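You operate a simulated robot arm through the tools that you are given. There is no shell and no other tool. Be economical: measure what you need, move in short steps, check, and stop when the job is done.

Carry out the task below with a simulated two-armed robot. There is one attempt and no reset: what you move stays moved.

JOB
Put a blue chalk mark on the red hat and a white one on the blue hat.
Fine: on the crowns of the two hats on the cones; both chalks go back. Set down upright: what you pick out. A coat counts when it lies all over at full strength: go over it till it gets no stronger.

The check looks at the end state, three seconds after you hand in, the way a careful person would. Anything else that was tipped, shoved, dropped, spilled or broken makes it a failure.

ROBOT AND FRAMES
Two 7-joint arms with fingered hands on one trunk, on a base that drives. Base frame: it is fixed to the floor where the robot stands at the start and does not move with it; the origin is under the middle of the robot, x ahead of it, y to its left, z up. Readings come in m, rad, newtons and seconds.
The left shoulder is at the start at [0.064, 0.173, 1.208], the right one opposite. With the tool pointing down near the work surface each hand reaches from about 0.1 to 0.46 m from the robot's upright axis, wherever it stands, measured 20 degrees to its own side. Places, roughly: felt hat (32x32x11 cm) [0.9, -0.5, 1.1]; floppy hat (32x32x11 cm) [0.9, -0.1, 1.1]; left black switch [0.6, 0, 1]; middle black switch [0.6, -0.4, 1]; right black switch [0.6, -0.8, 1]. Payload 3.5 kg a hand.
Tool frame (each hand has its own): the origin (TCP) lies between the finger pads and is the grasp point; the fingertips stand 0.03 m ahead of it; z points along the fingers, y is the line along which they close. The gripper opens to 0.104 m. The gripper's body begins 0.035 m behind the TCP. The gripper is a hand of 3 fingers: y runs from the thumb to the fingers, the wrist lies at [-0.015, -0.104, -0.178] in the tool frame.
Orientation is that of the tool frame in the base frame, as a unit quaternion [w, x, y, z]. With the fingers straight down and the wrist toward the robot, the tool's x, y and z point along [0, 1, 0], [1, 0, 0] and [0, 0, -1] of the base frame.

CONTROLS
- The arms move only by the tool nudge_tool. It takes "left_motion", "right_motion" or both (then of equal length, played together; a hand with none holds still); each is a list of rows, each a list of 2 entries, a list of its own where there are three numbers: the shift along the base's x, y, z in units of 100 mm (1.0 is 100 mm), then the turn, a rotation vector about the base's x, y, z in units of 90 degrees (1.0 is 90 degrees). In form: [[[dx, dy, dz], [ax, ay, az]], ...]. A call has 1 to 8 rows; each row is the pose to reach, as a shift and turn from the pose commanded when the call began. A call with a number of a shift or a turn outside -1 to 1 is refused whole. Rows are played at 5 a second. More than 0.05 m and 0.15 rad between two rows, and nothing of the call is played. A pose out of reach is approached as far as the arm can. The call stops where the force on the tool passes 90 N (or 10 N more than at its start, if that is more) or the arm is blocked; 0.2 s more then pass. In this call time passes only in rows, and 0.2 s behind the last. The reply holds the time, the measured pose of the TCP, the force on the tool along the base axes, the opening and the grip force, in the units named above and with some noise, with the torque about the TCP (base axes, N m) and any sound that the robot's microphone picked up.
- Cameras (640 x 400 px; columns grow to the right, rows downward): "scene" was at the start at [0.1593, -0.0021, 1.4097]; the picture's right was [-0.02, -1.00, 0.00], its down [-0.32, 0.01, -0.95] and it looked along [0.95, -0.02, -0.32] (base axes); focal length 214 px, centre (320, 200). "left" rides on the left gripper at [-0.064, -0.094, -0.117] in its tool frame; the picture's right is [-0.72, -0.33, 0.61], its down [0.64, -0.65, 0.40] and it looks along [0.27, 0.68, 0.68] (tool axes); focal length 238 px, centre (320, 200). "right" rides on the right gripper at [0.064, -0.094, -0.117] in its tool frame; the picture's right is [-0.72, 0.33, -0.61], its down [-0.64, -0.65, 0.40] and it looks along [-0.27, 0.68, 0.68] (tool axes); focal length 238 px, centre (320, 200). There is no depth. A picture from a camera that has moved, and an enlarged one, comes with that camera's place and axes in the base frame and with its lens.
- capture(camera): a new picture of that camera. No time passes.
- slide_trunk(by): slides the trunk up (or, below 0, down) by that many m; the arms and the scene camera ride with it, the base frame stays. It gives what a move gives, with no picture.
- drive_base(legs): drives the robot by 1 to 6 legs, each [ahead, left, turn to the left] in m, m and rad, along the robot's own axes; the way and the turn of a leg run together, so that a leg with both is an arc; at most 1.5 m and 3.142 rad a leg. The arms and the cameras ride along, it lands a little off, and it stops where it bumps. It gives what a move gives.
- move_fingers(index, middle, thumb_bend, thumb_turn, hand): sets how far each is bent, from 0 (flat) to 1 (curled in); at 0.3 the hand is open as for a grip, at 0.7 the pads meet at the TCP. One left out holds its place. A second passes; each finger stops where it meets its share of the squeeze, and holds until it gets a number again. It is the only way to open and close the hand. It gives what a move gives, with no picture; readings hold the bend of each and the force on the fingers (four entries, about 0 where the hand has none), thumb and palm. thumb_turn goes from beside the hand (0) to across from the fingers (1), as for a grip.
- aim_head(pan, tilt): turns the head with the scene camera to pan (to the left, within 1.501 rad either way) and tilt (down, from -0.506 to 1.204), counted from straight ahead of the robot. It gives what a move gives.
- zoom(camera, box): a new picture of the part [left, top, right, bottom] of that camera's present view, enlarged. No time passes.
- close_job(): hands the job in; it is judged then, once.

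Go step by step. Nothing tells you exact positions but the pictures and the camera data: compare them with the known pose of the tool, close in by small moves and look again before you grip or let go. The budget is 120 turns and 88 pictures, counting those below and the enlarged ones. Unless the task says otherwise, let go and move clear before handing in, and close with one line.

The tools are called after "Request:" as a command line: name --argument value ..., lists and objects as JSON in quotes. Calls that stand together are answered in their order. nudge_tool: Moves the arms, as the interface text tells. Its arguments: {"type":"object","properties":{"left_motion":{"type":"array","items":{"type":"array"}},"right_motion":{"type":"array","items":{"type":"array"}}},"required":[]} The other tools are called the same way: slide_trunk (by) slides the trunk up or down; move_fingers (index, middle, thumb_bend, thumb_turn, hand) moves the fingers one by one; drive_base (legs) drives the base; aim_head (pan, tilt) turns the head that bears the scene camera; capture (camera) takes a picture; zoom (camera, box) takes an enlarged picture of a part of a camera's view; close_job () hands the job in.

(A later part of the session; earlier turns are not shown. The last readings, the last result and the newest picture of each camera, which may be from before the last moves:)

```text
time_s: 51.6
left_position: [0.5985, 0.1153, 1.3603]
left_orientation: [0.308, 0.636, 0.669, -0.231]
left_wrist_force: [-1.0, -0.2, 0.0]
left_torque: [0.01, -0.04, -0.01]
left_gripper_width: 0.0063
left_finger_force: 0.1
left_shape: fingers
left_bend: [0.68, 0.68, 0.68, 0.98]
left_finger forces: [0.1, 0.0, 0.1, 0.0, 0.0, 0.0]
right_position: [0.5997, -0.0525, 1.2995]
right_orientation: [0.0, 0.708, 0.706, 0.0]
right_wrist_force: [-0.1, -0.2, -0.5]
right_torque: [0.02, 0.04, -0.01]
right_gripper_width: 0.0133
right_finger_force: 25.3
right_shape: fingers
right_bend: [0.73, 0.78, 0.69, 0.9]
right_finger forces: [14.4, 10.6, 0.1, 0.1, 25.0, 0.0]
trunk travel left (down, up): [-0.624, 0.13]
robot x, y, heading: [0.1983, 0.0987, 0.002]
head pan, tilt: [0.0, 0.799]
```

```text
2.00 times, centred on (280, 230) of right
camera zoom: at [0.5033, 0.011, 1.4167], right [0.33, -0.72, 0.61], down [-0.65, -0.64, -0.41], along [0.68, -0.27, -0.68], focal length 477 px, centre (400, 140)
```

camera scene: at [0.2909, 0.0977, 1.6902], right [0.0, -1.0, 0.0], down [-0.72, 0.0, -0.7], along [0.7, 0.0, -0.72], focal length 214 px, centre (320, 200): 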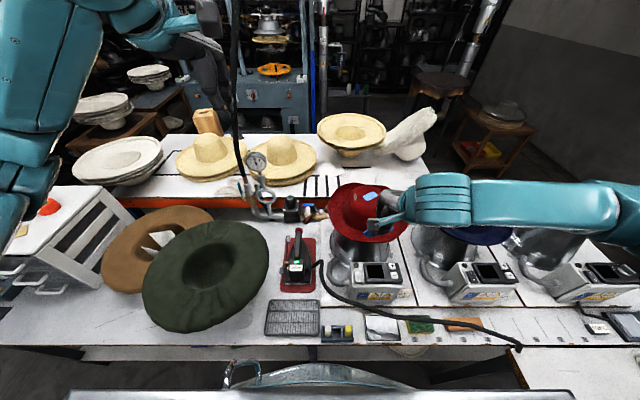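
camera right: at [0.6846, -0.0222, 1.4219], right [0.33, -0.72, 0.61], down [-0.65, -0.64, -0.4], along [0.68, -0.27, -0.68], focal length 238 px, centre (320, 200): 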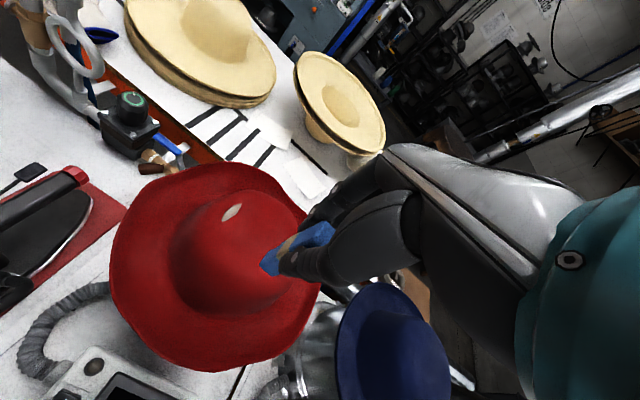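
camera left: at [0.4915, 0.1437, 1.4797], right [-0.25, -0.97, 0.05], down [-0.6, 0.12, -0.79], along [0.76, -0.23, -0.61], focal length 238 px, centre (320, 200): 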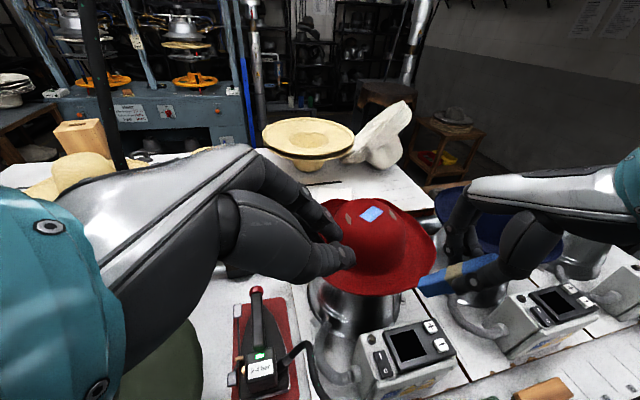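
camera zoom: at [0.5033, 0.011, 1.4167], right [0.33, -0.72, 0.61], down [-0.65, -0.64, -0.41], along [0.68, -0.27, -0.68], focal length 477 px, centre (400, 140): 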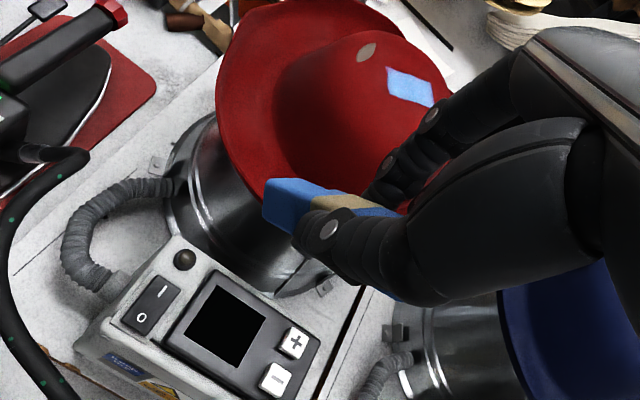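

The left view confirms the chalk's lower end at about (0.60, 0.00, 1.26). I turn the left hand fully sideways so its fingertips push below the right fingers, only on the chalk's end.

Request:
nudge_tool --left_motion '[[[0, 0, -0.17], [-0.083, 0, 0]], [[0, 0, -0.34], [-0.167, 0, 0]], [[0, 0, -0.5], [-0.25, 0, 0]], [[0, 0, -0.67], [-0.333, 0, 0]], [[0, 0, -0.84], [-0.417, 0, 0]], [[0, 0, -1], [-0.5, 0, 0]]]'

Request:
nudge_tool --left_motion '[[[0, 0, -0.25], [0, 0, 0]], [[0, -0.2, -0.25], [0, 0, 0]]]'

Request:
move_fingers --hand "right" --index 0.74 --middle 0.76 --thumb_bend 0.72

Request:
zoom --camera "scene" --box '[260, 180, 452, 300]'

Request:
capture --camera "left"

```text
time_s: 53.0
left_position: [0.6016, 0.1157, 1.2571]
left_orientation: [0.529, 0.468, 0.529, -0.47]
left_wrist_force: [-0.3, 0.2, -0.2]
left_torque: [-0.03, 0.02, 0.0]
left_gripper_width: 0.0063
left_finger_force: 0.1
left_shape: fingers
left_bend: [0.68, 0.68, 0.68, 0.98]
left_finger forces: [0.0, 0.0, 0.0, 0.0, 0.0, 0.0]
right_position: [0.5991, -0.0506, 1.299]
right_orientation: [-0.001, 0.707, 0.707, 0.0]
right_wrist_force: [1.2, 0.0, -0.2]
right_torque: [-0.01, 0.02, 0.01]
right_gripper_width: 0.0131
right_finger_force: 24.5
right_shape: fingers
right_bend: [0.73, 0.78, 0.69, 0.9]
right_finger forces: [14.4, 10.6, 0.0, 0.1, 24.9, 0.0]
trunk travel left (down, up): [-0.624, 0.13]
robot x, y, heading: [0.2011, 0.1014, 0.003]
head pan, tilt: [0.0, 0.799]
```

```text
time_s: 53.6
left_position: [0.5998, 0.093, 1.235]
left_orientation: [0.528, 0.469, 0.53, -0.469]
left_wrist_force: [-0.7, 0.4, -0.2]
left_torque: [0.05, 0.01, 0.01]
left_gripper_width: 0.0063
left_finger_force: 0.0
left_shape: fingers
left_bend: [0.68, 0.68, 0.68, 0.98]
left_finger forces: [0.0, 0.1, 0.1, 0.1, 0.0, 0.1]
right_position: [0.5977, -0.0519, 1.2993]
right_orientation: [-0.001, 0.707, 0.708, 0.0]
right_wrist_force: [0.0, -0.4, 0.1]
right_torque: [0.03, 0.0, -0.01]
right_gripper_width: 0.0132
right_finger_force: 25.5
right_shape: fingers
right_bend: [0.73, 0.78, 0.69, 0.9]
right_finger forces: [14.4, 10.6, 0.0, 0.0, 25.0, 0.0]
trunk travel left (down, up): [-0.624, 0.13]
robot x, y, heading: [0.2014, 0.0985, 0.002]
head pan, tilt: [0.0, 0.799]
```

```text
time_s: 54.6
left_position: [0.6002, 0.0956, 1.235]
left_orientation: [0.528, 0.47, 0.53, -0.469]
left_wrist_force: [-0.4, 0.0, 0.2]
left_torque: [0.0, -0.01, 0.02]
left_gripper_width: 0.0065
left_finger_force: 0.0
left_shape: fingers
left_bend: [0.68, 0.68, 0.68, 0.98]
left_finger forces: [0.0, 0.1, 0.0, 0.1, 0.1, 0.0]
right_position: [0.5988, -0.0504, 1.2993]
right_orientation: [0.001, 0.707, 0.707, -0.001]
right_wrist_force: [0.1, 0.4, -0.2]
right_torque: [0.01, 0.01, -0.01]
right_gripper_width: 0.0142
right_finger_force: 15.4
right_shape: fingers
right_bend: [0.73, 0.75, 0.65, 0.92]
right_finger forces: [7.6, 7.8, 0.1, 0.1, 15.5, 0.0]
trunk travel left (down, up): [-0.624, 0.13]
robot x, y, heading: [0.2001, 0.0979, -0.003]
head pan, tilt: [0.0, 0.799]
```

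```text
3.33 times, centred on (356, 240) of scene
camera zoom: at [0.2905, 0.0976, 1.6902], right [0.0, -1.0, 0.0], down [-0.72, 0.0, -0.7], along [0.7, 0.0, -0.72], focal length 715 px, centre (200, 67)
```

zoom: 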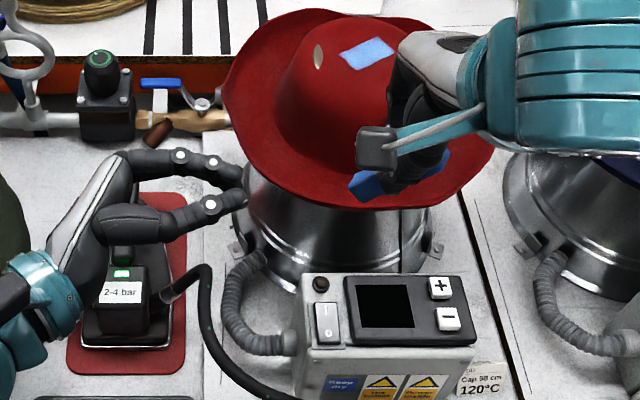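

```text
39 pictures are left
camera left: at [0.4919, 0.1996, 1.2987], right [-0.25, -0.65, 0.72], down [-0.6, -0.48, -0.64], along [0.76, -0.59, -0.27], focal length 238 px, centre (320, 200)
```

left: 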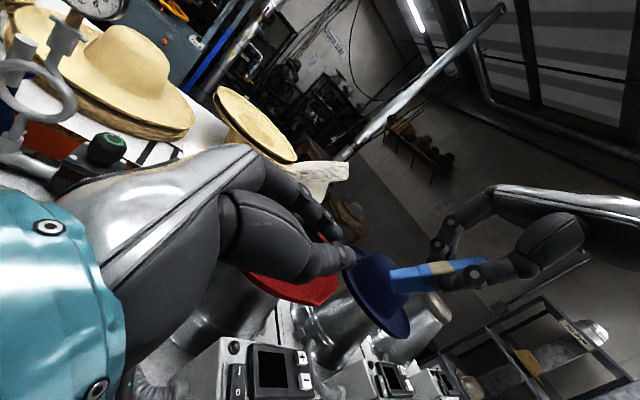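

Aligned: the left fingertips face the chalk's end. I loosen the right grip a little and push the end toward the right in steps.

Request:
move_fingers --hand "right" --index 0.71 --middle 0.73 --thumb_bend 0.69

Request:
nudge_tool --left_motion '[[[0, -0.2, 0], [0, 0, 0]], [[0, -0.4, 0], [0, 0, 0]], [[0, -0.6, 0], [0, 0, 0]], [[0, -0.7, 0], [0, 0, 0]], [[0, -0.8, 0], [0, 0, 0]]]'

Request:
zoom --camera "left" --box '[280, 180, 520, 330]'

Request:
zoom --camera "scene" --box '[300, 200, 428, 280]'

```text
time_s: 55.6
left_position: [0.5997, 0.0956, 1.235]
left_orientation: [0.528, 0.47, 0.528, -0.47]
left_wrist_force: [-0.2, -0.6, 0.1]
left_torque: [0.0, -0.02, -0.02]
left_gripper_width: 0.0061
left_finger_force: 0.0
left_shape: fingers
left_bend: [0.68, 0.68, 0.68, 0.98]
left_finger forces: [0.0, 0.1, 0.0, 0.0, 0.1, 0.1]
right_position: [0.5986, -0.0513, 1.3008]
right_orientation: [0.0, 0.707, 0.707, 0.001]
right_wrist_force: [-0.5, 0.0, -0.2]
right_torque: [0.02, 0.02, -0.04]
right_gripper_width: 0.0149
right_finger_force: 7.4
right_shape: fingers
right_bend: [0.67, 0.73, 0.63, 0.95]
right_finger forces: [3.4, 4.4, 0.0, 0.1, 7.8, 0.0]
trunk travel left (down, up): [-0.624, 0.13]
robot x, y, heading: [0.1981, 0.0987, 0.001]
head pan, tilt: [0.0, 0.799]
```

```text
time_s: 56.8
left_position: [0.601, 0.0151, 1.2343]
left_orientation: [0.528, 0.469, 0.53, -0.47]
left_wrist_force: [-0.6, 1.0, 0.3]
left_torque: [0.01, -0.01, 0.0]
left_gripper_width: 0.0065
left_finger_force: 0.4
left_shape: fingers
left_bend: [0.68, 0.68, 0.68, 0.97]
left_finger forces: [0.0, 0.1, 0.0, 0.1, 0.8, 0.0]
right_position: [0.5988, -0.0503, 1.2989]
right_orientation: [0.0, 0.707, 0.708, -0.001]
right_wrist_force: [-0.1, -1.2, -0.4]
right_torque: [-0.03, 0.0, 0.02]
right_gripper_width: 0.0149
right_finger_force: 7.9
right_shape: fingers
right_bend: [0.67, 0.73, 0.63, 0.95]
right_finger forces: [3.6, 4.8, 0.0, 0.1, 7.9, 0.1]
trunk travel left (down, up): [-0.624, 0.13]
robot x, y, heading: [0.1965, 0.096, -0.005]
head pan, tilt: [0.0, 0.799]
```

```text
2.67 times, centred on (400, 255) of left
camera zoom: at [0.4927, 0.1195, 1.2985], right [-0.25, -0.65, 0.72], down [-0.6, -0.48, -0.64], along [0.76, -0.59, -0.27], focal length 636 px, centre (107, 53)
```

zoom: 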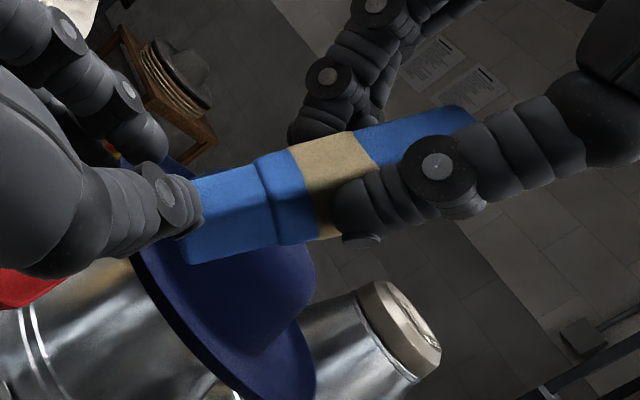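

```text
5.00 times, centred on (364, 240) of scene
camera zoom: at [0.2906, 0.0974, 1.6902], right [0.0, -1.0, 0.0], down [-0.72, 0.0, -0.7], along [0.7, 0.0, -0.72], focal length 1072 px, centre (100, 0)
```

zoom: 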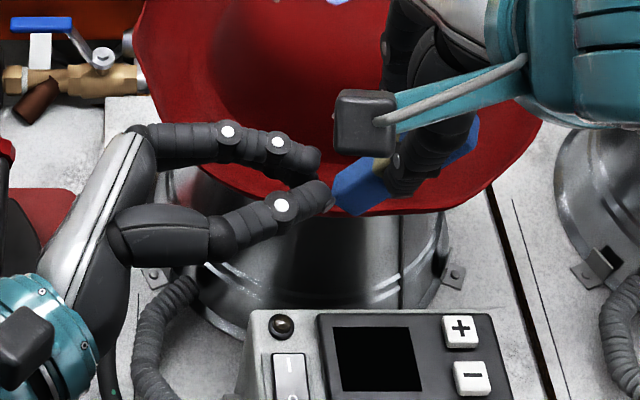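

Contact is light and on the chalk's end. I continue the push.

Request:
nudge_tool --left_motion '[[[0, -0.07, 0], [0, 0, 0]], [[0, -0.14, 0], [0, 0, 0]], [[0, -0.2, 0], [0, 0, 0]]]'

Request:
zoom --camera "left" --box '[280, 180, 520, 330]'

```text
time_s: 57.6
left_position: [0.5995, -0.0026, 1.2337]
left_orientation: [0.528, 0.47, 0.53, -0.469]
left_wrist_force: [-1.9, 5.2, -1.1]
left_torque: [0.04, -0.01, -0.1]
left_gripper_width: 0.0071
left_finger_force: 3.5
left_shape: fingers
left_bend: [0.68, 0.68, 0.67, 0.98]
left_finger forces: [0.0, 0.1, 0.0, 0.0, 6.9, 0.1]
right_position: [0.5988, -0.0505, 1.2999]
right_orientation: [0.001, 0.707, 0.707, 0.0]
right_wrist_force: [1.6, -4.4, 1.7]
right_torque: [-0.27, -0.17, 0.0]
right_gripper_width: 0.0151
right_finger_force: 10.3
right_shape: fingers
right_bend: [0.66, 0.73, 0.63, 0.96]
right_finger forces: [5.0, 7.0, 0.0, 0.0, 8.7, 0.0]
trunk travel left (down, up): [-0.624, 0.13]
robot x, y, heading: [0.2015, 0.0978, -0.002]
head pan, tilt: [0.0, 0.799]
```

```text
2.67 times, centred on (400, 255) of left
camera zoom: at [0.4921, 0.1019, 1.2983], right [-0.25, -0.65, 0.72], down [-0.6, -0.48, -0.64], along [0.76, -0.59, -0.27], focal length 636 px, centre (107, 53)
```

zoom: 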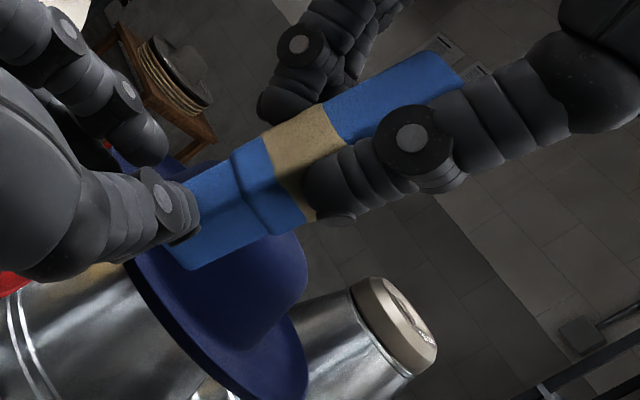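

The chalk has swung nearly upright, about 10° remains. A little further.

Request:
nudge_tool --left_motion '[[[0, -0.04, 0], [0, 0, 0]], [[0, -0.08, 0], [0, 0, 0]]]'

Request:
zoom --camera "left" --box '[280, 180, 520, 330]'

Request:
zoom --camera "right" --box '[200, 180, 360, 280]'

```text
time_s: 58.2
left_position: [0.6012, -0.011, 1.2348]
left_orientation: [0.528, 0.47, 0.529, -0.471]
left_wrist_force: [-2.3, 3.8, -2.0]
left_torque: [0.1, 0.0, -0.13]
left_gripper_width: 0.0086
left_finger_force: 4.4
left_shape: fingers
left_bend: [0.68, 0.68, 0.66, 0.99]
left_finger forces: [0.0, 0.0, 0.1, 0.0, 8.2, 0.1]
right_position: [0.5992, -0.0507, 1.3006]
right_orientation: [0.001, 0.707, 0.707, 0.001]
right_wrist_force: [2.2, -4.1, 1.3]
right_torque: [-0.28, -0.19, 0.01]
right_gripper_width: 0.0154
right_finger_force: 10.6
right_shape: fingers
right_bend: [0.66, 0.73, 0.63, 0.96]
right_finger forces: [4.3, 7.9, 0.0, 0.0, 8.7, 0.0]
trunk travel left (down, up): [-0.624, 0.13]
robot x, y, heading: [0.1991, 0.1003, 0.001]
head pan, tilt: [0.0, 0.799]
```

```text
2.67 times, centred on (400, 255) of left
camera zoom: at [0.4926, 0.0932, 1.2985], right [-0.25, -0.65, 0.72], down [-0.6, -0.48, -0.64], along [0.76, -0.59, -0.27], focal length 636 px, centre (107, 53)
```

zoom: 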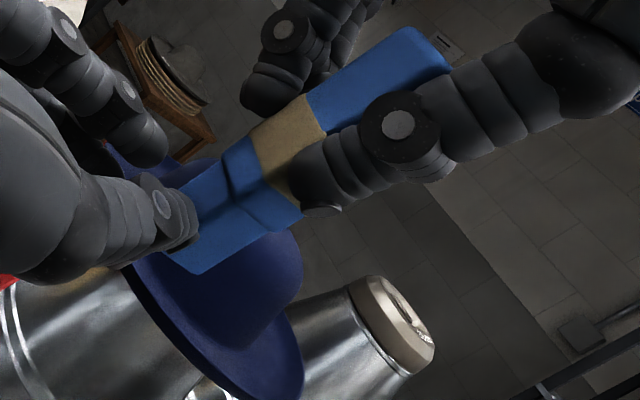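

```text
4.00 times, centred on (280, 230) of right
camera zoom: at [0.5033, 0.0123, 1.417], right [0.33, -0.72, 0.61], down [-0.65, -0.64, -0.41], along [0.68, -0.27, -0.68], focal length 953 px, centre (480, 80)
```

zoom: 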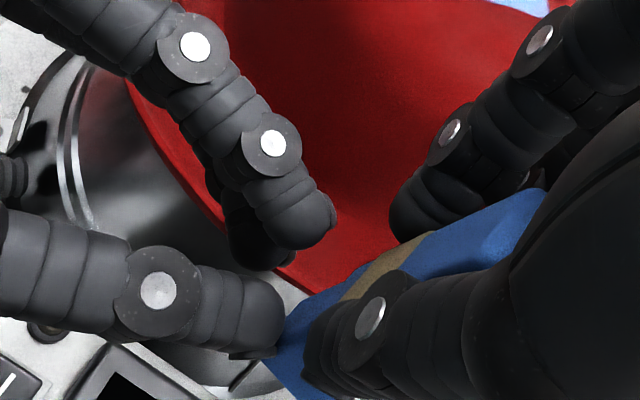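

The chalk is upright again. I firm up the right grip, withdraw the left hand out of the way, and back the base up to the earlier rack position.

Request:
move_fingers --hand "right" --index 0.74 --middle 0.76 --thumb_bend 0.73

Request:
nudge_tool --left_motion '[[[0, 0.3, 0], [0, 0, 0]], [[0, 0.6, 0], [0, 0, 0]], [[0, 0.95, 0], [0, 0, 0]]]'

Request:
nudge_tool --left_motion '[[[0, 0.3, 0.3], [0, 0, 0]], [[0, 0.6, 0.6], [0, 0, 0]], [[0, 0.9, 0.9], [0, 0, 0]], [[0, 1, 1], [0, 0, 0]]]'

Request:
nudge_tool --left_motion '[[[0, 0, 0.4], [0, 0, 0]], [[0, 0, 0.8], [0, 0, 0]], [[0, 0, 1], [0, 0, 0]]]'

Request:
nudge_tool --left_motion '[[[0, 0, 0.4], [0, 0, 0]], [[0, 0, 0.8], [0, 0, 0]], [[0, 0, 1], [0, 0, 0]]]'

Request:
drive_base --legs '[[-0.1, 0, 0]]'

Request:
nudge_tool --right_motion '[[[0, 0.3, 0], [0, 0, 0]], [[0, 0.6, 0], [0, 0, 0]], [[0, 0.88, 0], [0, 0, 0]], [[-0.2, 0.88, 0], [0, 0, 0]]]'

Request:
capture --camera "right"

```text
time_s: 59.2
left_position: [0.6017, -0.0094, 1.2346]
left_orientation: [0.529, 0.469, 0.53, -0.469]
left_wrist_force: [-1.1, 3.0, -1.2]
left_torque: [0.02, -0.02, -0.09]
left_gripper_width: 0.0078
left_finger_force: 2.2
left_shape: fingers
left_bend: [0.68, 0.68, 0.66, 0.98]
left_finger forces: [0.1, 0.0, 0.1, 0.1, 5.0, 0.1]
right_position: [0.5986, -0.0505, 1.2989]
right_orientation: [0.0, 0.708, 0.706, -0.001]
right_wrist_force: [1.6, -1.7, 1.9]
right_torque: [-0.11, -0.07, 0.0]
right_gripper_width: 0.0142
right_finger_force: 15.5
right_shape: fingers
right_bend: [0.72, 0.74, 0.64, 0.95]
right_finger forces: [7.1, 9.9, 0.0, 0.0, 14.4, 0.1]
trunk travel left (down, up): [-0.624, 0.13]
robot x, y, heading: [0.2006, 0.0967, 0.001]
head pan, tilt: [0.0, 0.799]
```

```text
time_s: 60.0
left_position: [0.6008, 0.083, 1.2321]
left_orientation: [0.527, 0.469, 0.529, -0.471]
left_wrist_force: [-0.5, 0.1, 0.2]
left_torque: [0.0, 0.01, 0.0]
left_gripper_width: 0.0064
left_finger_force: 0.0
left_shape: fingers
left_bend: [0.68, 0.68, 0.68, 0.98]
left_finger forces: [0.1, 0.0, 0.0, 0.0, 0.0, 0.0]
right_position: [0.5987, -0.0495, 1.2991]
right_orientation: [0.0, 0.707, 0.707, 0.0]
right_wrist_force: [0.0, 0.4, -0.4]
right_torque: [-0.01, 0.0, -0.01]
right_gripper_width: 0.0077
right_finger_force: 13.1
right_shape: fingers
right_bend: [0.73, 0.74, 0.66, 0.95]
right_finger forces: [4.6, 9.1, 0.0, 0.0, 11.6, 0.0]
trunk travel left (down, up): [-0.624, 0.13]
robot x, y, heading: [0.1941, 0.0946, -0.006]
head pan, tilt: [0.0, 0.799]
```

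```text
time_s: 61.0
left_position: [0.5998, 0.183, 1.3342]
left_orientation: [0.528, 0.469, 0.528, -0.471]
left_wrist_force: [-0.3, 0.4, 0.2]
left_torque: [-0.01, 0.0, -0.01]
left_gripper_width: 0.0067
left_finger_force: 0.0
left_shape: fingers
left_bend: [0.68, 0.68, 0.68, 0.98]
left_finger forces: [0.1, 0.0, 0.1, 0.0, 0.0, 0.0]
right_position: [0.598, -0.0501, 1.2988]
right_orientation: [0.0, 0.707, 0.707, 0.0]
right_wrist_force: [0.1, 0.6, 0.3]
right_torque: [0.01, 0.01, 0.02]
right_gripper_width: 0.0081
right_finger_force: 12.3
right_shape: fingers
right_bend: [0.73, 0.74, 0.66, 0.95]
right_finger forces: [4.6, 9.1, 0.1, 0.0, 11.6, 0.0]
trunk travel left (down, up): [-0.624, 0.13]
robot x, y, heading: [0.2005, 0.0961, 0.003]
head pan, tilt: [0.0, 0.799]
```

```text
time_s: 61.8
left_position: [0.6002, 0.1835, 1.4358]
left_orientation: [0.528, 0.469, 0.53, -0.47]
left_wrist_force: [0.4, 0.3, -0.3]
left_torque: [0.01, -0.02, 0.05]
left_gripper_width: 0.0064
left_finger_force: 0.0
left_shape: fingers
left_bend: [0.68, 0.68, 0.68, 0.98]
left_finger forces: [0.0, 0.0, 0.0, 0.1, 0.0, 0.0]
right_position: [0.598, -0.0509, 1.2991]
right_orientation: [0.0, 0.708, 0.707, 0.0]
right_wrist_force: [0.5, -0.2, 0.0]
right_torque: [0.0, 0.02, 0.01]
right_gripper_width: 0.0077
right_finger_force: 12.4
right_shape: fingers
right_bend: [0.73, 0.74, 0.66, 0.95]
right_finger forces: [4.7, 9.3, 0.0, 0.0, 11.6, 0.0]
trunk travel left (down, up): [-0.624, 0.13]
robot x, y, heading: [0.2021, 0.1011, 0.0]
head pan, tilt: [0.0, 0.799]
```

```text
time_s: 62.6
left_position: [0.5983, 0.1856, 1.535]
left_orientation: [0.528, 0.469, 0.53, -0.47]
left_wrist_force: [0.5, -0.9, 0.4]
left_torque: [0.03, 0.01, 0.04]
left_gripper_width: 0.0062
left_finger_force: 0.1
left_shape: fingers
left_bend: [0.68, 0.68, 0.68, 0.98]
left_finger forces: [0.0, 0.0, 0.0, 0.0, 0.0, 0.0]
right_position: [0.5987, -0.0506, 1.2998]
right_orientation: [0.0, 0.707, 0.707, 0.0]
right_wrist_force: [-0.4, -0.4, -0.3]
right_torque: [0.0, -0.01, 0.02]
right_gripper_width: 0.008
right_finger_force: 12.7
right_shape: fingers
right_bend: [0.73, 0.74, 0.66, 0.95]
right_finger forces: [4.6, 9.3, 0.1, 0.0, 11.7, 0.0]
trunk travel left (down, up): [-0.624, 0.13]
robot x, y, heading: [0.1988, 0.0972, 0.003]
head pan, tilt: [0.0, 0.799]
```

```text
time_s: 63.7
left_position: [0.5011, 0.1845, 1.5342]
left_orientation: [0.529, 0.469, 0.529, -0.469]
left_wrist_force: [-0.5, -0.4, 0.0]
left_torque: [-0.04, 0.01, -0.02]
left_gripper_width: 0.0063
left_finger_force: 0.2
left_shape: fingers
left_bend: [0.68, 0.68, 0.68, 0.98]
left_finger forces: [0.0, 0.1, 0.0, 0.0, 0.0, 0.1]
right_position: [0.4996, -0.0519, 1.3]
right_orientation: [-0.001, 0.707, 0.707, 0.0]
right_wrist_force: [-0.9, -0.1, 0.1]
right_torque: [0.02, 0.0, 0.0]
right_gripper_width: 0.008
right_finger_force: 12.4
right_shape: fingers
right_bend: [0.73, 0.74, 0.66, 0.94]
right_finger forces: [4.5, 9.3, 0.0, 0.0, 11.8, 0.0]
trunk travel left (down, up): [-0.624, 0.13]
robot x, y, heading: [0.0983, 0.0975, -0.003]
head pan, tilt: [0.0, 0.799]
```

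```text
time_s: 64.7
left_position: [0.4992, 0.1854, 1.5338]
left_orientation: [0.528, 0.47, 0.53, -0.469]
left_wrist_force: [0.4, -1.4, 0.1]
left_torque: [-0.01, 0.01, 0.01]
left_gripper_width: 0.0062
left_finger_force: 0.1
left_shape: fingers
left_bend: [0.68, 0.68, 0.68, 0.98]
left_finger forces: [0.0, 0.0, 0.0, 0.1, 0.0, 0.0]
right_position: [0.4787, 0.0362, 1.2988]
right_orientation: [-0.001, 0.707, 0.707, 0.0]
right_wrist_force: [-0.4, 0.4, 0.0]
right_torque: [-0.01, -0.01, -0.01]
right_gripper_width: 0.0077
right_finger_force: 12.2
right_shape: fingers
right_bend: [0.73, 0.74, 0.66, 0.94]
right_finger forces: [4.5, 9.3, 0.0, 0.0, 11.7, 0.1]
trunk travel left (down, up): [-0.624, 0.13]
robot x, y, heading: [0.1022, 0.0991, -0.001]
head pan, tilt: [0.0, 0.799]
```

```text
33 pictures are left
camera right: at [0.385, 0.1001, 1.4159], right [0.33, -0.72, 0.61], down [-0.65, -0.64, -0.4], along [0.68, -0.27, -0.68], focal length 238 px, centre (320, 200)
```

right: 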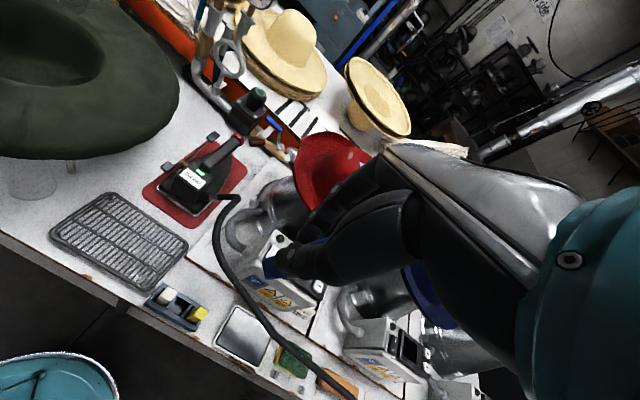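

The finger gap got smaller after tightening, so I check how the chalk sits now.

Request:
zoom --camera "right" --box '[200, 180, 360, 280]'

Request:
zoom --camera "scene" --box '[300, 180, 428, 260]'

```text
4.00 times, centred on (280, 230) of right
camera zoom: at [0.385, 0.1001, 1.4159], right [0.33, -0.72, 0.61], down [-0.65, -0.64, -0.4], along [0.68, -0.27, -0.68], focal length 953 px, centre (480, 80)
```

zoom: 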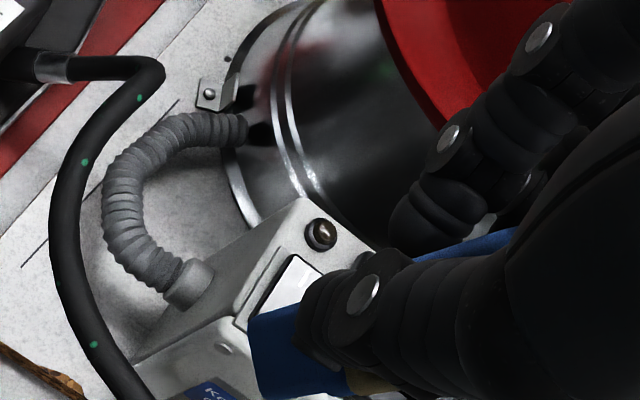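

```text
5.00 times, centred on (364, 220) of scene
camera zoom: at [0.1908, 0.0974, 1.6902], right [0.0, -1.0, 0.0], down [-0.72, 0.0, -0.7], along [0.7, 0.0, -0.72], focal length 1072 px, centre (100, 100)
```

zoom: 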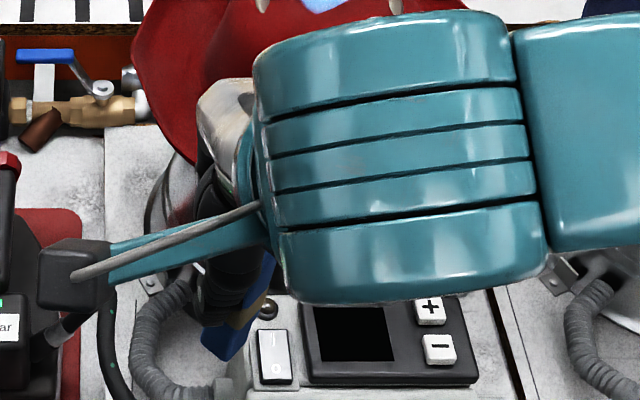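

The chalk has shifted askew in the fingers. I lower the left hand a bit to use its camera for a side view.

Request:
nudge_tool --left_motion '[[[0, 0, -0.4], [0, 0, 0]], [[0, 0, -0.8], [0, 0, 0]], [[0, 0, -1], [0, 0, 0]]]'

Request:
nudge_tool --left_motion '[[[0, 0, -0.4], [0, 0, 0]], [[0, 0, -0.8], [0, 0, 0]], [[0, 0, -1], [0, 0, 0]]]'

Request:
zoom --camera "left" --box '[240, 220, 480, 370]'

```text
time_s: 65.5
left_position: [0.5011, 0.1862, 1.4343]
left_orientation: [0.528, 0.468, 0.53, -0.47]
left_wrist_force: [1.1, -0.3, 0.0]
left_torque: [-0.02, -0.02, -0.01]
left_gripper_width: 0.0062
left_finger_force: 0.1
left_shape: fingers
left_bend: [0.68, 0.68, 0.68, 0.98]
left_finger forces: [0.0, 0.1, 0.0, 0.0, 0.0, 0.1]
right_position: [0.4802, 0.0373, 1.2984]
right_orientation: [0.0, 0.707, 0.707, -0.001]
right_wrist_force: [-0.2, -0.3, -0.5]
right_torque: [-0.01, 0.0, -0.01]
right_gripper_width: 0.0078
right_finger_force: 13.0
right_shape: fingers
right_bend: [0.73, 0.74, 0.66, 0.94]
right_finger forces: [4.5, 9.3, 0.1, 0.0, 11.7, 0.1]
trunk travel left (down, up): [-0.624, 0.13]
robot x, y, heading: [0.1006, 0.0989, -0.002]
head pan, tilt: [0.0, 0.799]
```

```text
time_s: 66.3
left_position: [0.4981, 0.1873, 1.3315]
left_orientation: [0.528, 0.469, 0.53, -0.47]
left_wrist_force: [-0.3, -0.1, 0.3]
left_torque: [-0.02, 0.0, 0.0]
left_gripper_width: 0.0064
left_finger_force: 0.1
left_shape: fingers
left_bend: [0.68, 0.68, 0.68, 0.98]
left_finger forces: [0.0, 0.0, 0.0, 0.0, 0.1, 0.0]
right_position: [0.481, 0.0369, 1.2992]
right_orientation: [0.0, 0.707, 0.707, -0.001]
right_wrist_force: [-0.6, -0.7, -0.2]
right_torque: [-0.03, 0.0, 0.01]
right_gripper_width: 0.0078
right_finger_force: 12.6
right_shape: fingers
right_bend: [0.73, 0.74, 0.66, 0.94]
right_finger forces: [4.4, 9.3, 0.0, 0.0, 11.8, 0.1]
trunk travel left (down, up): [-0.624, 0.13]
robot x, y, heading: [0.1017, 0.0996, -0.001]
head pan, tilt: [0.0, 0.799]
```

```text
2.67 times, centred on (360, 295) of left
camera zoom: at [0.3901, 0.2907, 1.3959], right [-0.25, -0.65, 0.72], down [-0.6, -0.48, -0.64], along [0.76, -0.59, -0.27], focal length 636 px, centre (213, -53)
```

zoom: 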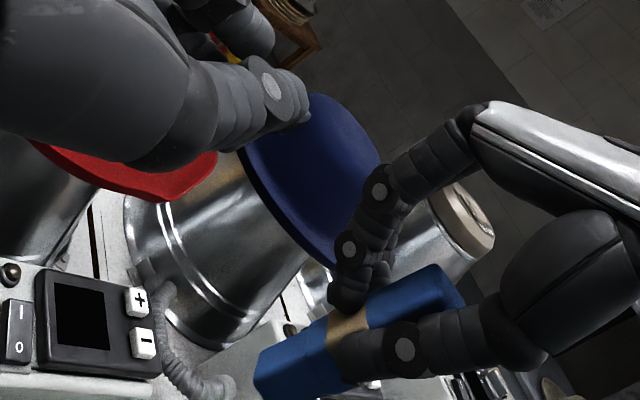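

The chalk's lower end is still right under the TCP (about 75 mm down), leaning only some 10°. I level it by leaning the hand 10°, raise the left hand clear, and lower the trunk to rack height.

Request:
nudge_tool --left_motion '[[[0, 0, 0.4], [0, 0, 0]], [[0, 0, 0.8], [0, 0, 0]], [[0, 0, 1], [0, 0, 0]]]' --right_motion '[[[0, 0.04, 0], [-0.04, 0, 0]], [[0, 0.08, 0], [-0.08, 0, 0]], [[0, 0.13, 0], [-0.116, 0, 0]]]'

Request:
nudge_tool --left_motion '[[[0, 0.2, 0.4], [0, 0, 0]], [[0, 0.4, 0.8], [0, 0, 0]], [[0, 0.5, 1], [0, 0, 0]]]'

Request:
slide_trunk --by -0.32

Request:
capture --camera "right"

Request:
zoom --camera "scene" --box '[280, 190, 408, 270]'

```text
time_s: 67.1
left_position: [0.5, 0.1873, 1.4343]
left_orientation: [0.528, 0.469, 0.53, -0.47]
left_wrist_force: [-0.1, -0.3, -1.5]
left_torque: [-0.01, 0.02, 0.0]
left_gripper_width: 0.0064
left_finger_force: 0.0
left_shape: fingers
left_bend: [0.68, 0.68, 0.68, 0.98]
left_finger forces: [0.1, 0.0, 0.1, 0.0, 0.0, 0.1]
right_position: [0.48, 0.0496, 1.2992]
right_orientation: [0.064, 0.704, 0.704, -0.064]
right_wrist_force: [-0.1, 0.1, -0.5]
right_torque: [-0.02, 0.0, -0.01]
right_gripper_width: 0.0075
right_finger_force: 12.5
right_shape: fingers
right_bend: [0.73, 0.74, 0.66, 0.94]
right_finger forces: [4.4, 9.4, 0.0, 0.0, 11.6, 0.0]
trunk travel left (down, up): [-0.624, 0.13]
robot x, y, heading: [0.1011, 0.0961, 0.001]
head pan, tilt: [0.0, 0.799]
```

```text
time_s: 67.9
left_position: [0.5003, 0.2375, 1.5331]
left_orientation: [0.527, 0.468, 0.531, -0.47]
left_wrist_force: [-0.6, 0.4, 0.1]
left_torque: [-0.01, 0.01, 0.0]
left_gripper_width: 0.0065
left_finger_force: 0.1
left_shape: fingers
left_bend: [0.68, 0.68, 0.68, 0.98]
left_finger forces: [0.0, 0.0, 0.0, 0.0, 0.0, 0.0]
right_position: [0.4808, 0.0488, 1.3009]
right_orientation: [0.064, 0.704, 0.704, -0.064]
right_wrist_force: [-0.1, -0.4, -0.1]
right_torque: [-0.03, -0.02, 0.01]
right_gripper_width: 0.0077
right_finger_force: 12.7
right_shape: fingers
right_bend: [0.73, 0.74, 0.66, 0.94]
right_finger forces: [4.5, 9.4, 0.0, 0.0, 11.6, 0.1]
trunk travel left (down, up): [-0.624, 0.13]
robot x, y, heading: [0.1005, 0.0998, -0.001]
head pan, tilt: [0.0, 0.799]
```

```text
time_s: 71.1
left_position: [0.5171, 0.2365, 1.1977]
left_orientation: [0.515, 0.459, 0.541, -0.481]
left_wrist_force: [-1.0, 0.1, 0.7]
left_torque: [0.01, -0.02, 0.01]
left_gripper_width: 0.0063
left_finger_force: 0.1
left_shape: fingers
left_bend: [0.68, 0.68, 0.68, 0.98]
left_finger forces: [0.1, 0.1, 0.1, 0.0, 0.0, 0.1]
right_position: [0.4784, 0.0491, 0.9801]
right_orientation: [0.065, 0.704, 0.704, -0.063]
right_wrist_force: [0.5, 0.1, 0.4]
right_torque: [0.01, -0.02, 0.01]
right_gripper_width: 0.0075
right_finger_force: 12.7
right_shape: fingers
right_bend: [0.73, 0.74, 0.66, 0.94]
right_finger forces: [4.4, 9.5, 0.1, 0.1, 11.6, 0.1]
trunk travel left (down, up): [-0.304, 0.45]
robot x, y, heading: [0.1009, 0.0982, -0.001]
head pan, tilt: [0.0, 0.799]
```

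```text
29 pictures are left
camera right: at [0.3838, 0.1337, 1.0836], right [0.33, -0.6, 0.73], down [-0.65, -0.7, -0.28], along [0.68, -0.39, -0.62], focal length 238 px, centre (320, 200)
```

right: 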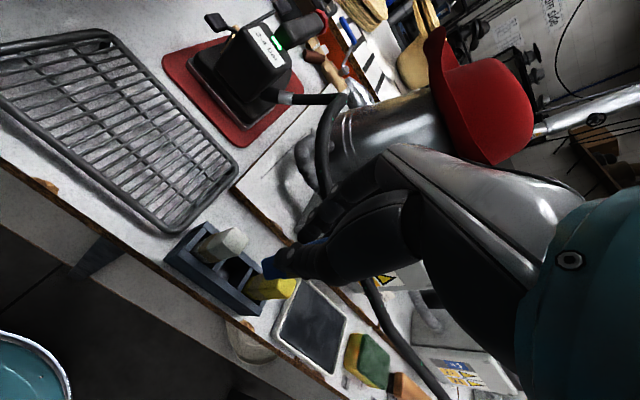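

```text
5.00 times, centred on (344, 230) of scene
camera zoom: at [0.2468, 0.0978, 1.3682], right [0.0, -1.0, 0.0], down [-0.72, 0.0, -0.7], along [0.7, 0.0, -0.72], focal length 1072 px, centre (200, 50)
```

zoom: 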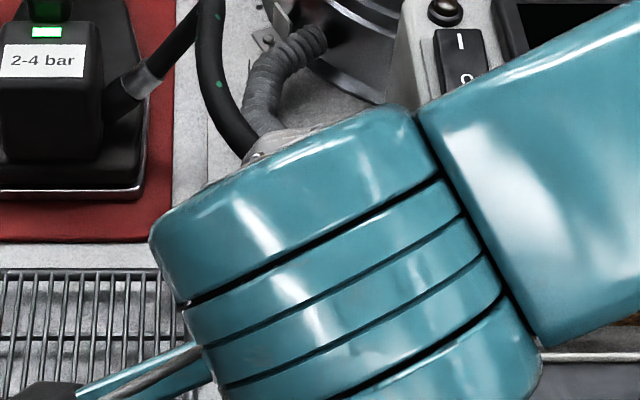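

The scene view is blocked by the wrist; the hand camera sees the rack and chalk end.

Request:
zoom --camera "right" --box '[160, 210, 320, 310]'

```text
4.00 times, centred on (240, 260) of right
camera zoom: at [0.3838, 0.1337, 1.0836], right [0.33, -0.6, 0.73], down [-0.65, -0.7, -0.28], along [0.68, -0.39, -0.62], focal length 953 px, centre (640, -40)
```

zoom: 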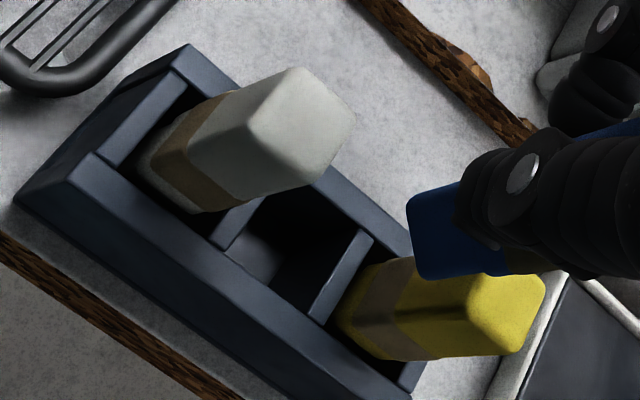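

The chalk is now vertical but yawed about 45° in the fingers. I turn the hand 45° clockwise over the rack so its sides line up with the slot again.

Request:
nudge_tool --right_motion '[[[0.03, 0, 0.05], [0, 0, -0.083]], [[0.06, 0, 0.05], [0, 0, -0.167]], [[0.09, -0.01, 0.05], [0, 0, -0.25]], [[0.12, -0.01, 0.05], [0, 0, -0.333]], [[0.14, -0.02, 0.05], [0, 0, -0.417]], [[0.16, -0.02, 0.05], [0, 0, -0.5]]]'

Request:
capture --camera "right"

Request:
zoom --camera "scene" --box '[280, 190, 408, 270]'

```text
time_s: 72.5
left_position: [0.5175, 0.2366, 1.1969]
left_orientation: [0.515, 0.459, 0.542, -0.481]
left_wrist_force: [0.2, -0.2, 0.8]
left_torque: [-0.01, 0.01, 0.01]
left_gripper_width: 0.0065
left_finger_force: 0.0
left_shape: fingers
left_bend: [0.68, 0.68, 0.68, 0.98]
left_finger forces: [0.0, 0.0, 0.1, 0.1, 0.1, 0.0]
right_position: [0.4963, 0.0482, 0.9852]
right_orientation: [0.035, 0.92, 0.38, -0.084]
right_wrist_force: [-0.7, -0.5, -1.1]
right_torque: [-0.02, 0.01, 0.01]
right_gripper_width: 0.0072
right_finger_force: 12.6
right_shape: fingers
right_bend: [0.73, 0.74, 0.66, 0.94]
right_finger forces: [4.7, 9.8, 0.0, 0.0, 11.6, 0.1]
trunk travel left (down, up): [-0.304, 0.45]
robot x, y, heading: [0.1051, 0.0991, -0.002]
head pan, tilt: [0.0, 0.799]
```

```text
26 pictures are left
camera right: at [0.4877, 0.174, 1.0889], right [-0.19, -0.65, 0.73], down [-0.96, -0.03, -0.28], along [0.21, -0.76, -0.62], focal length 238 px, centre (320, 200)
```

right: 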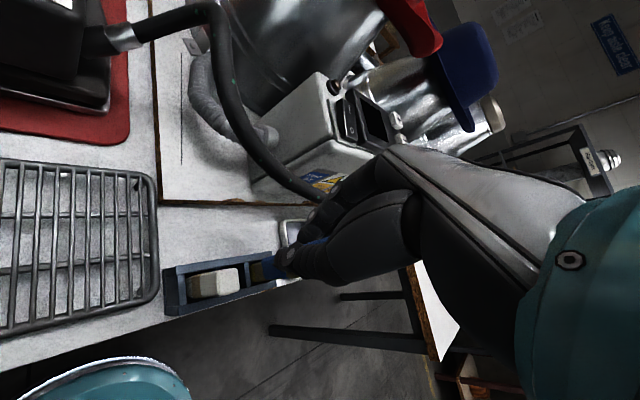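

```text
5.00 times, centred on (344, 230) of scene
camera zoom: at [0.2471, 0.098, 1.3681], right [0.0, -1.0, 0.0], down [-0.72, 0.0, -0.7], along [0.7, 0.0, -0.72], focal length 1072 px, centre (200, 50)
```

zoom: 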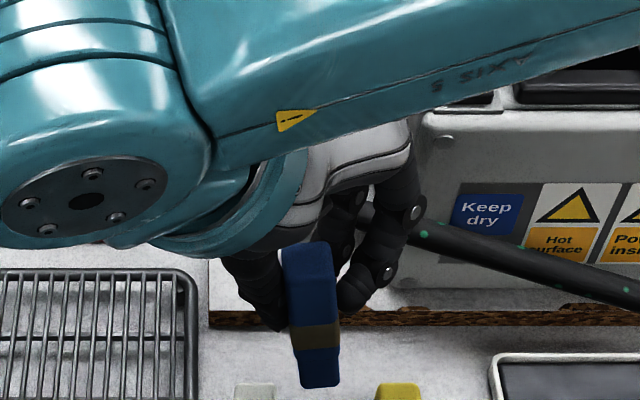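

Now the scene camera sees it clearly: the chalk faces square to the rack with a residual lean of about 7°. I correct the lean, centre it over the slot, and check.

Request:
nudge_tool --right_motion '[[[-0.01, -0.07, 0], [0.04, 0, 0]], [[-0.02, -0.15, 0], [0.077, 0, 0]], [[-0.02, -0.15, -0.1], [0.077, 0, 0]]]'

Request:
aim_head --pan -0.1 --tilt 1.0

Request:
zoom --camera "scene" --box '[260, 160, 388, 240]'

Request:
zoom --camera "right" --box '[160, 220, 320, 320]'

```text
time_s: 73.3
left_position: [0.5165, 0.235, 1.1971]
left_orientation: [0.515, 0.459, 0.541, -0.48]
left_wrist_force: [0.5, -0.6, 0.9]
left_torque: [-0.02, 0.0, 0.03]
left_gripper_width: 0.0063
left_finger_force: 0.2
left_shape: fingers
left_bend: [0.68, 0.68, 0.68, 0.98]
left_finger forces: [0.0, 0.0, 0.0, 0.0, 0.0, 0.0]
right_position: [0.4936, 0.0342, 0.9763]
right_orientation: [-0.021, 0.921, 0.385, -0.061]
right_wrist_force: [-0.1, 0.5, -0.1]
right_torque: [0.01, 0.03, 0.03]
right_gripper_width: 0.0073
right_finger_force: 12.5
right_shape: fingers
right_bend: [0.73, 0.74, 0.66, 0.94]
right_finger forces: [4.7, 9.8, 0.0, 0.0, 11.6, 0.1]
trunk travel left (down, up): [-0.304, 0.45]
robot x, y, heading: [0.0989, 0.101, -0.003]
head pan, tilt: [0.0, 0.799]
```

```text
time_s: 74.0
left_position: [0.5166, 0.235, 1.1967]
left_orientation: [0.515, 0.459, 0.541, -0.481]
left_wrist_force: [0.4, 0.3, -0.9]
left_torque: [-0.02, 0.0, 0.02]
left_gripper_width: 0.0063
left_finger_force: 0.0
left_shape: fingers
left_bend: [0.68, 0.68, 0.68, 0.98]
left_finger forces: [0.0, 0.0, 0.0, 0.0, 0.0, 0.1]
right_position: [0.4941, 0.0348, 0.9773]
right_orientation: [-0.021, 0.921, 0.385, -0.061]
right_wrist_force: [0.3, -0.3, 0.7]
right_torque: [-0.01, -0.01, -0.03]
right_gripper_width: 0.007
right_finger_force: 13.1
right_shape: fingers
right_bend: [0.73, 0.74, 0.66, 0.94]
right_finger forces: [4.4, 9.8, 0.0, 0.1, 11.5, 0.1]
trunk travel left (down, up): [-0.304, 0.45]
robot x, y, heading: [0.1022, 0.0977, 0.003]
head pan, tilt: [-0.099, 1.0]
```

```text
5.00 times, centred on (324, 200) of scene
camera zoom: at [0.2358, 0.0909, 1.353], right [-0.1, -1.0, 0.0], down [-0.84, 0.08, -0.54], along [0.54, -0.05, -0.84], focal length 1072 px, centre (300, 200)
```

zoom: 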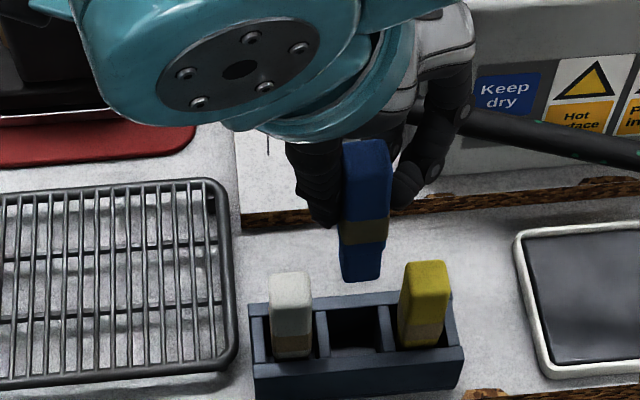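

```text
4.00 times, centred on (240, 270) of right
camera zoom: at [0.486, 0.1465, 1.0935], right [-0.19, -0.74, 0.65], down [-0.96, 0.0, -0.28], along [0.21, -0.68, -0.71], focal length 953 px, centre (640, -80)
```

zoom: 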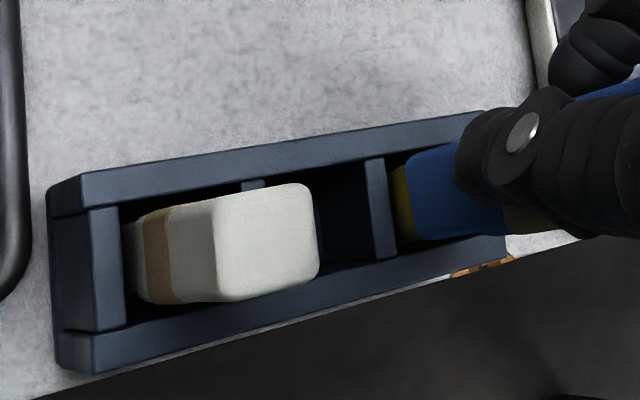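

The chalk is vertical, square and lined up with its slot. I lower until its end is just above the rim and check again.

Request:
nudge_tool --right_motion '[[[-0.04, 0.01, -0.2], [0, 0, 0]], [[-0.04, 0.01, -0.4], [0, 0, 0]], [[-0.04, 0.01, -0.5], [0, 0, 0]]]'

Request:
zoom --camera "scene" --box '[280, 180, 376, 240]'

```text
time_s: 74.8
left_position: [0.5156, 0.2363, 1.1962]
left_orientation: [0.515, 0.46, 0.54, -0.481]
left_wrist_force: [0.4, -0.5, -0.2]
left_torque: [0.0, 0.01, -0.03]
left_gripper_width: 0.0063
left_finger_force: 0.1
left_shape: fingers
left_bend: [0.68, 0.68, 0.68, 0.98]
left_finger forces: [0.0, 0.1, 0.0, 0.0, 0.1, 0.0]
right_position: [0.4898, 0.0361, 0.9258]
right_orientation: [-0.021, 0.92, 0.386, -0.061]
right_wrist_force: [-0.2, -0.5, -0.6]
right_torque: [0.01, 0.03, 0.01]
right_gripper_width: 0.0072
right_finger_force: 13.0
right_shape: fingers
right_bend: [0.73, 0.74, 0.66, 0.94]
right_finger forces: [4.4, 9.7, 0.0, 0.1, 11.5, 0.0]
trunk travel left (down, up): [-0.304, 0.45]
robot x, y, heading: [0.0978, 0.0959, 0.004]
head pan, tilt: [-0.099, 1.0]
```

```text
6.67 times, centred on (328, 210) of scene
camera zoom: at [0.2357, 0.0909, 1.353], right [-0.1, -1.0, 0.0], down [-0.84, 0.08, -0.54], along [0.54, -0.05, -0.84], focal length 1430 px, centre (267, 133)
```

zoom: 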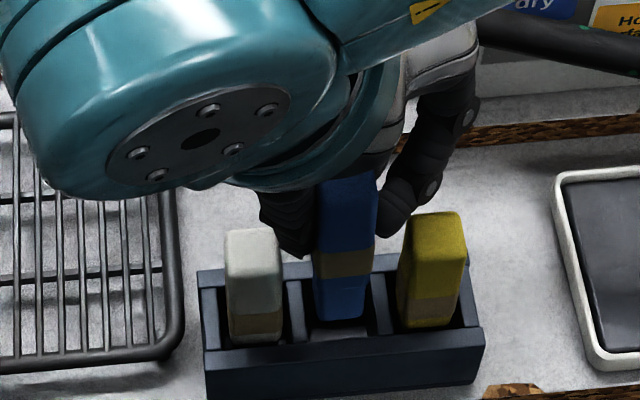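

The end sits right at its slot, with the thumb close beside the white chalk. I go down another 12 mm and look.

Request:
nudge_tool --right_motion '[[[0, 0, -0.06], [0, 0, 0]], [[0, 0, -0.12], [0, 0, 0]]]'

Request:
zoom --camera "scene" --box '[296, 200, 360, 240]'

```text
time_s: 75.4
left_position: [0.5151, 0.2354, 1.1957]
left_orientation: [0.516, 0.459, 0.541, -0.48]
left_wrist_force: [-0.1, 0.2, -0.3]
left_torque: [-0.01, 0.01, -0.03]
left_gripper_width: 0.0064
left_finger_force: 0.1
left_shape: fingers
left_bend: [0.68, 0.68, 0.68, 0.98]
left_finger forces: [0.1, 0.1, 0.1, 0.0, 0.1, 0.0]
right_position: [0.4886, 0.034, 0.9145]
right_orientation: [-0.02, 0.921, 0.385, -0.06]
right_wrist_force: [0.3, 0.4, 6.4]
right_torque: [-0.13, 0.0, 0.01]
right_gripper_width: 0.0069
right_finger_force: 17.6
right_shape: fingers
right_bend: [0.73, 0.75, 0.66, 0.94]
right_finger forces: [4.6, 17.3, 0.1, 0.1, 12.8, 0.0]
trunk travel left (down, up): [-0.304, 0.45]
robot x, y, heading: [0.1014, 0.0978, -0.002]
head pan, tilt: [-0.099, 1.0]
```

```text
10.00 times, centred on (328, 220) of scene
camera zoom: at [0.2351, 0.091, 1.3532], right [-0.1, -1.0, 0.0], down [-0.84, 0.08, -0.54], along [0.54, -0.05, -0.84], focal length 2145 px, centre (240, 0)
```

zoom: 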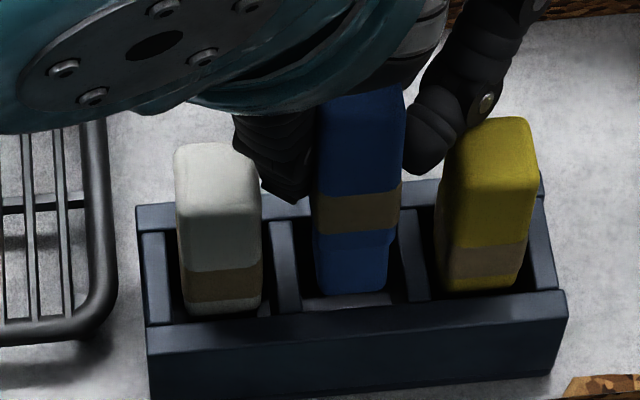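

The chalk's end is resting on the front rim: it needs about 6 mm further back. I lift slightly, shift, and lower again.

Request:
nudge_tool --right_motion '[[[0, 0, 0.07], [0, 0, 0]], [[0.07, 0.01, 0.07], [0, 0, 0]], [[0.07, 0.01, -0.03], [0, 0, 0]]]'

Request:
zoom --camera "scene" --box '[296, 200, 360, 240]'

```text
time_s: 76.2
left_position: [0.5162, 0.2358, 1.1968]
left_orientation: [0.515, 0.459, 0.541, -0.481]
left_wrist_force: [-1.1, 0.4, 0.8]
left_torque: [0.0, -0.02, 0.01]
left_gripper_width: 0.0062
left_finger_force: 0.2
left_shape: fingers
left_bend: [0.68, 0.68, 0.68, 0.98]
left_finger forces: [0.0, 0.0, 0.1, 0.0, 0.0, 0.0]
right_position: [0.4962, 0.0337, 0.9099]
right_orientation: [-0.021, 0.921, 0.385, -0.06]
right_wrist_force: [-0.6, -0.3, 0.4]
right_torque: [0.0, 0.01, 0.0]
right_gripper_width: 0.007
right_finger_force: 13.6
right_shape: fingers
right_bend: [0.73, 0.74, 0.66, 0.94]
right_finger forces: [4.8, 9.9, 0.0, 0.0, 11.7, 0.1]
trunk travel left (down, up): [-0.304, 0.45]
robot x, y, heading: [0.1021, 0.0992, -0.004]
head pan, tilt: [-0.099, 1.0]
```

```text
10.00 times, centred on (328, 220) of scene
camera zoom: at [0.2357, 0.0909, 1.353], right [-0.1, -1.0, 0.0], down [-0.84, 0.08, -0.54], along [0.54, -0.05, -0.84], focal length 2145 px, centre (240, 0)
```

zoom: 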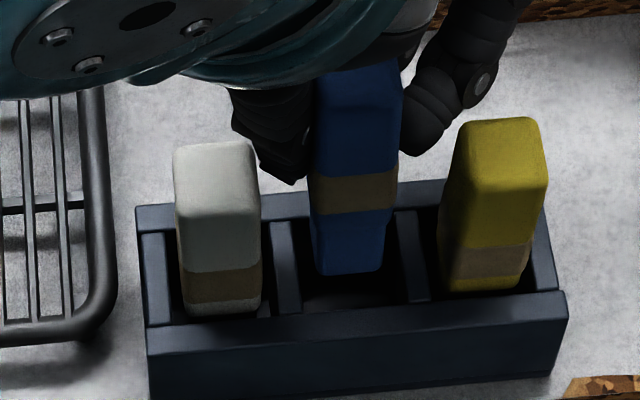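

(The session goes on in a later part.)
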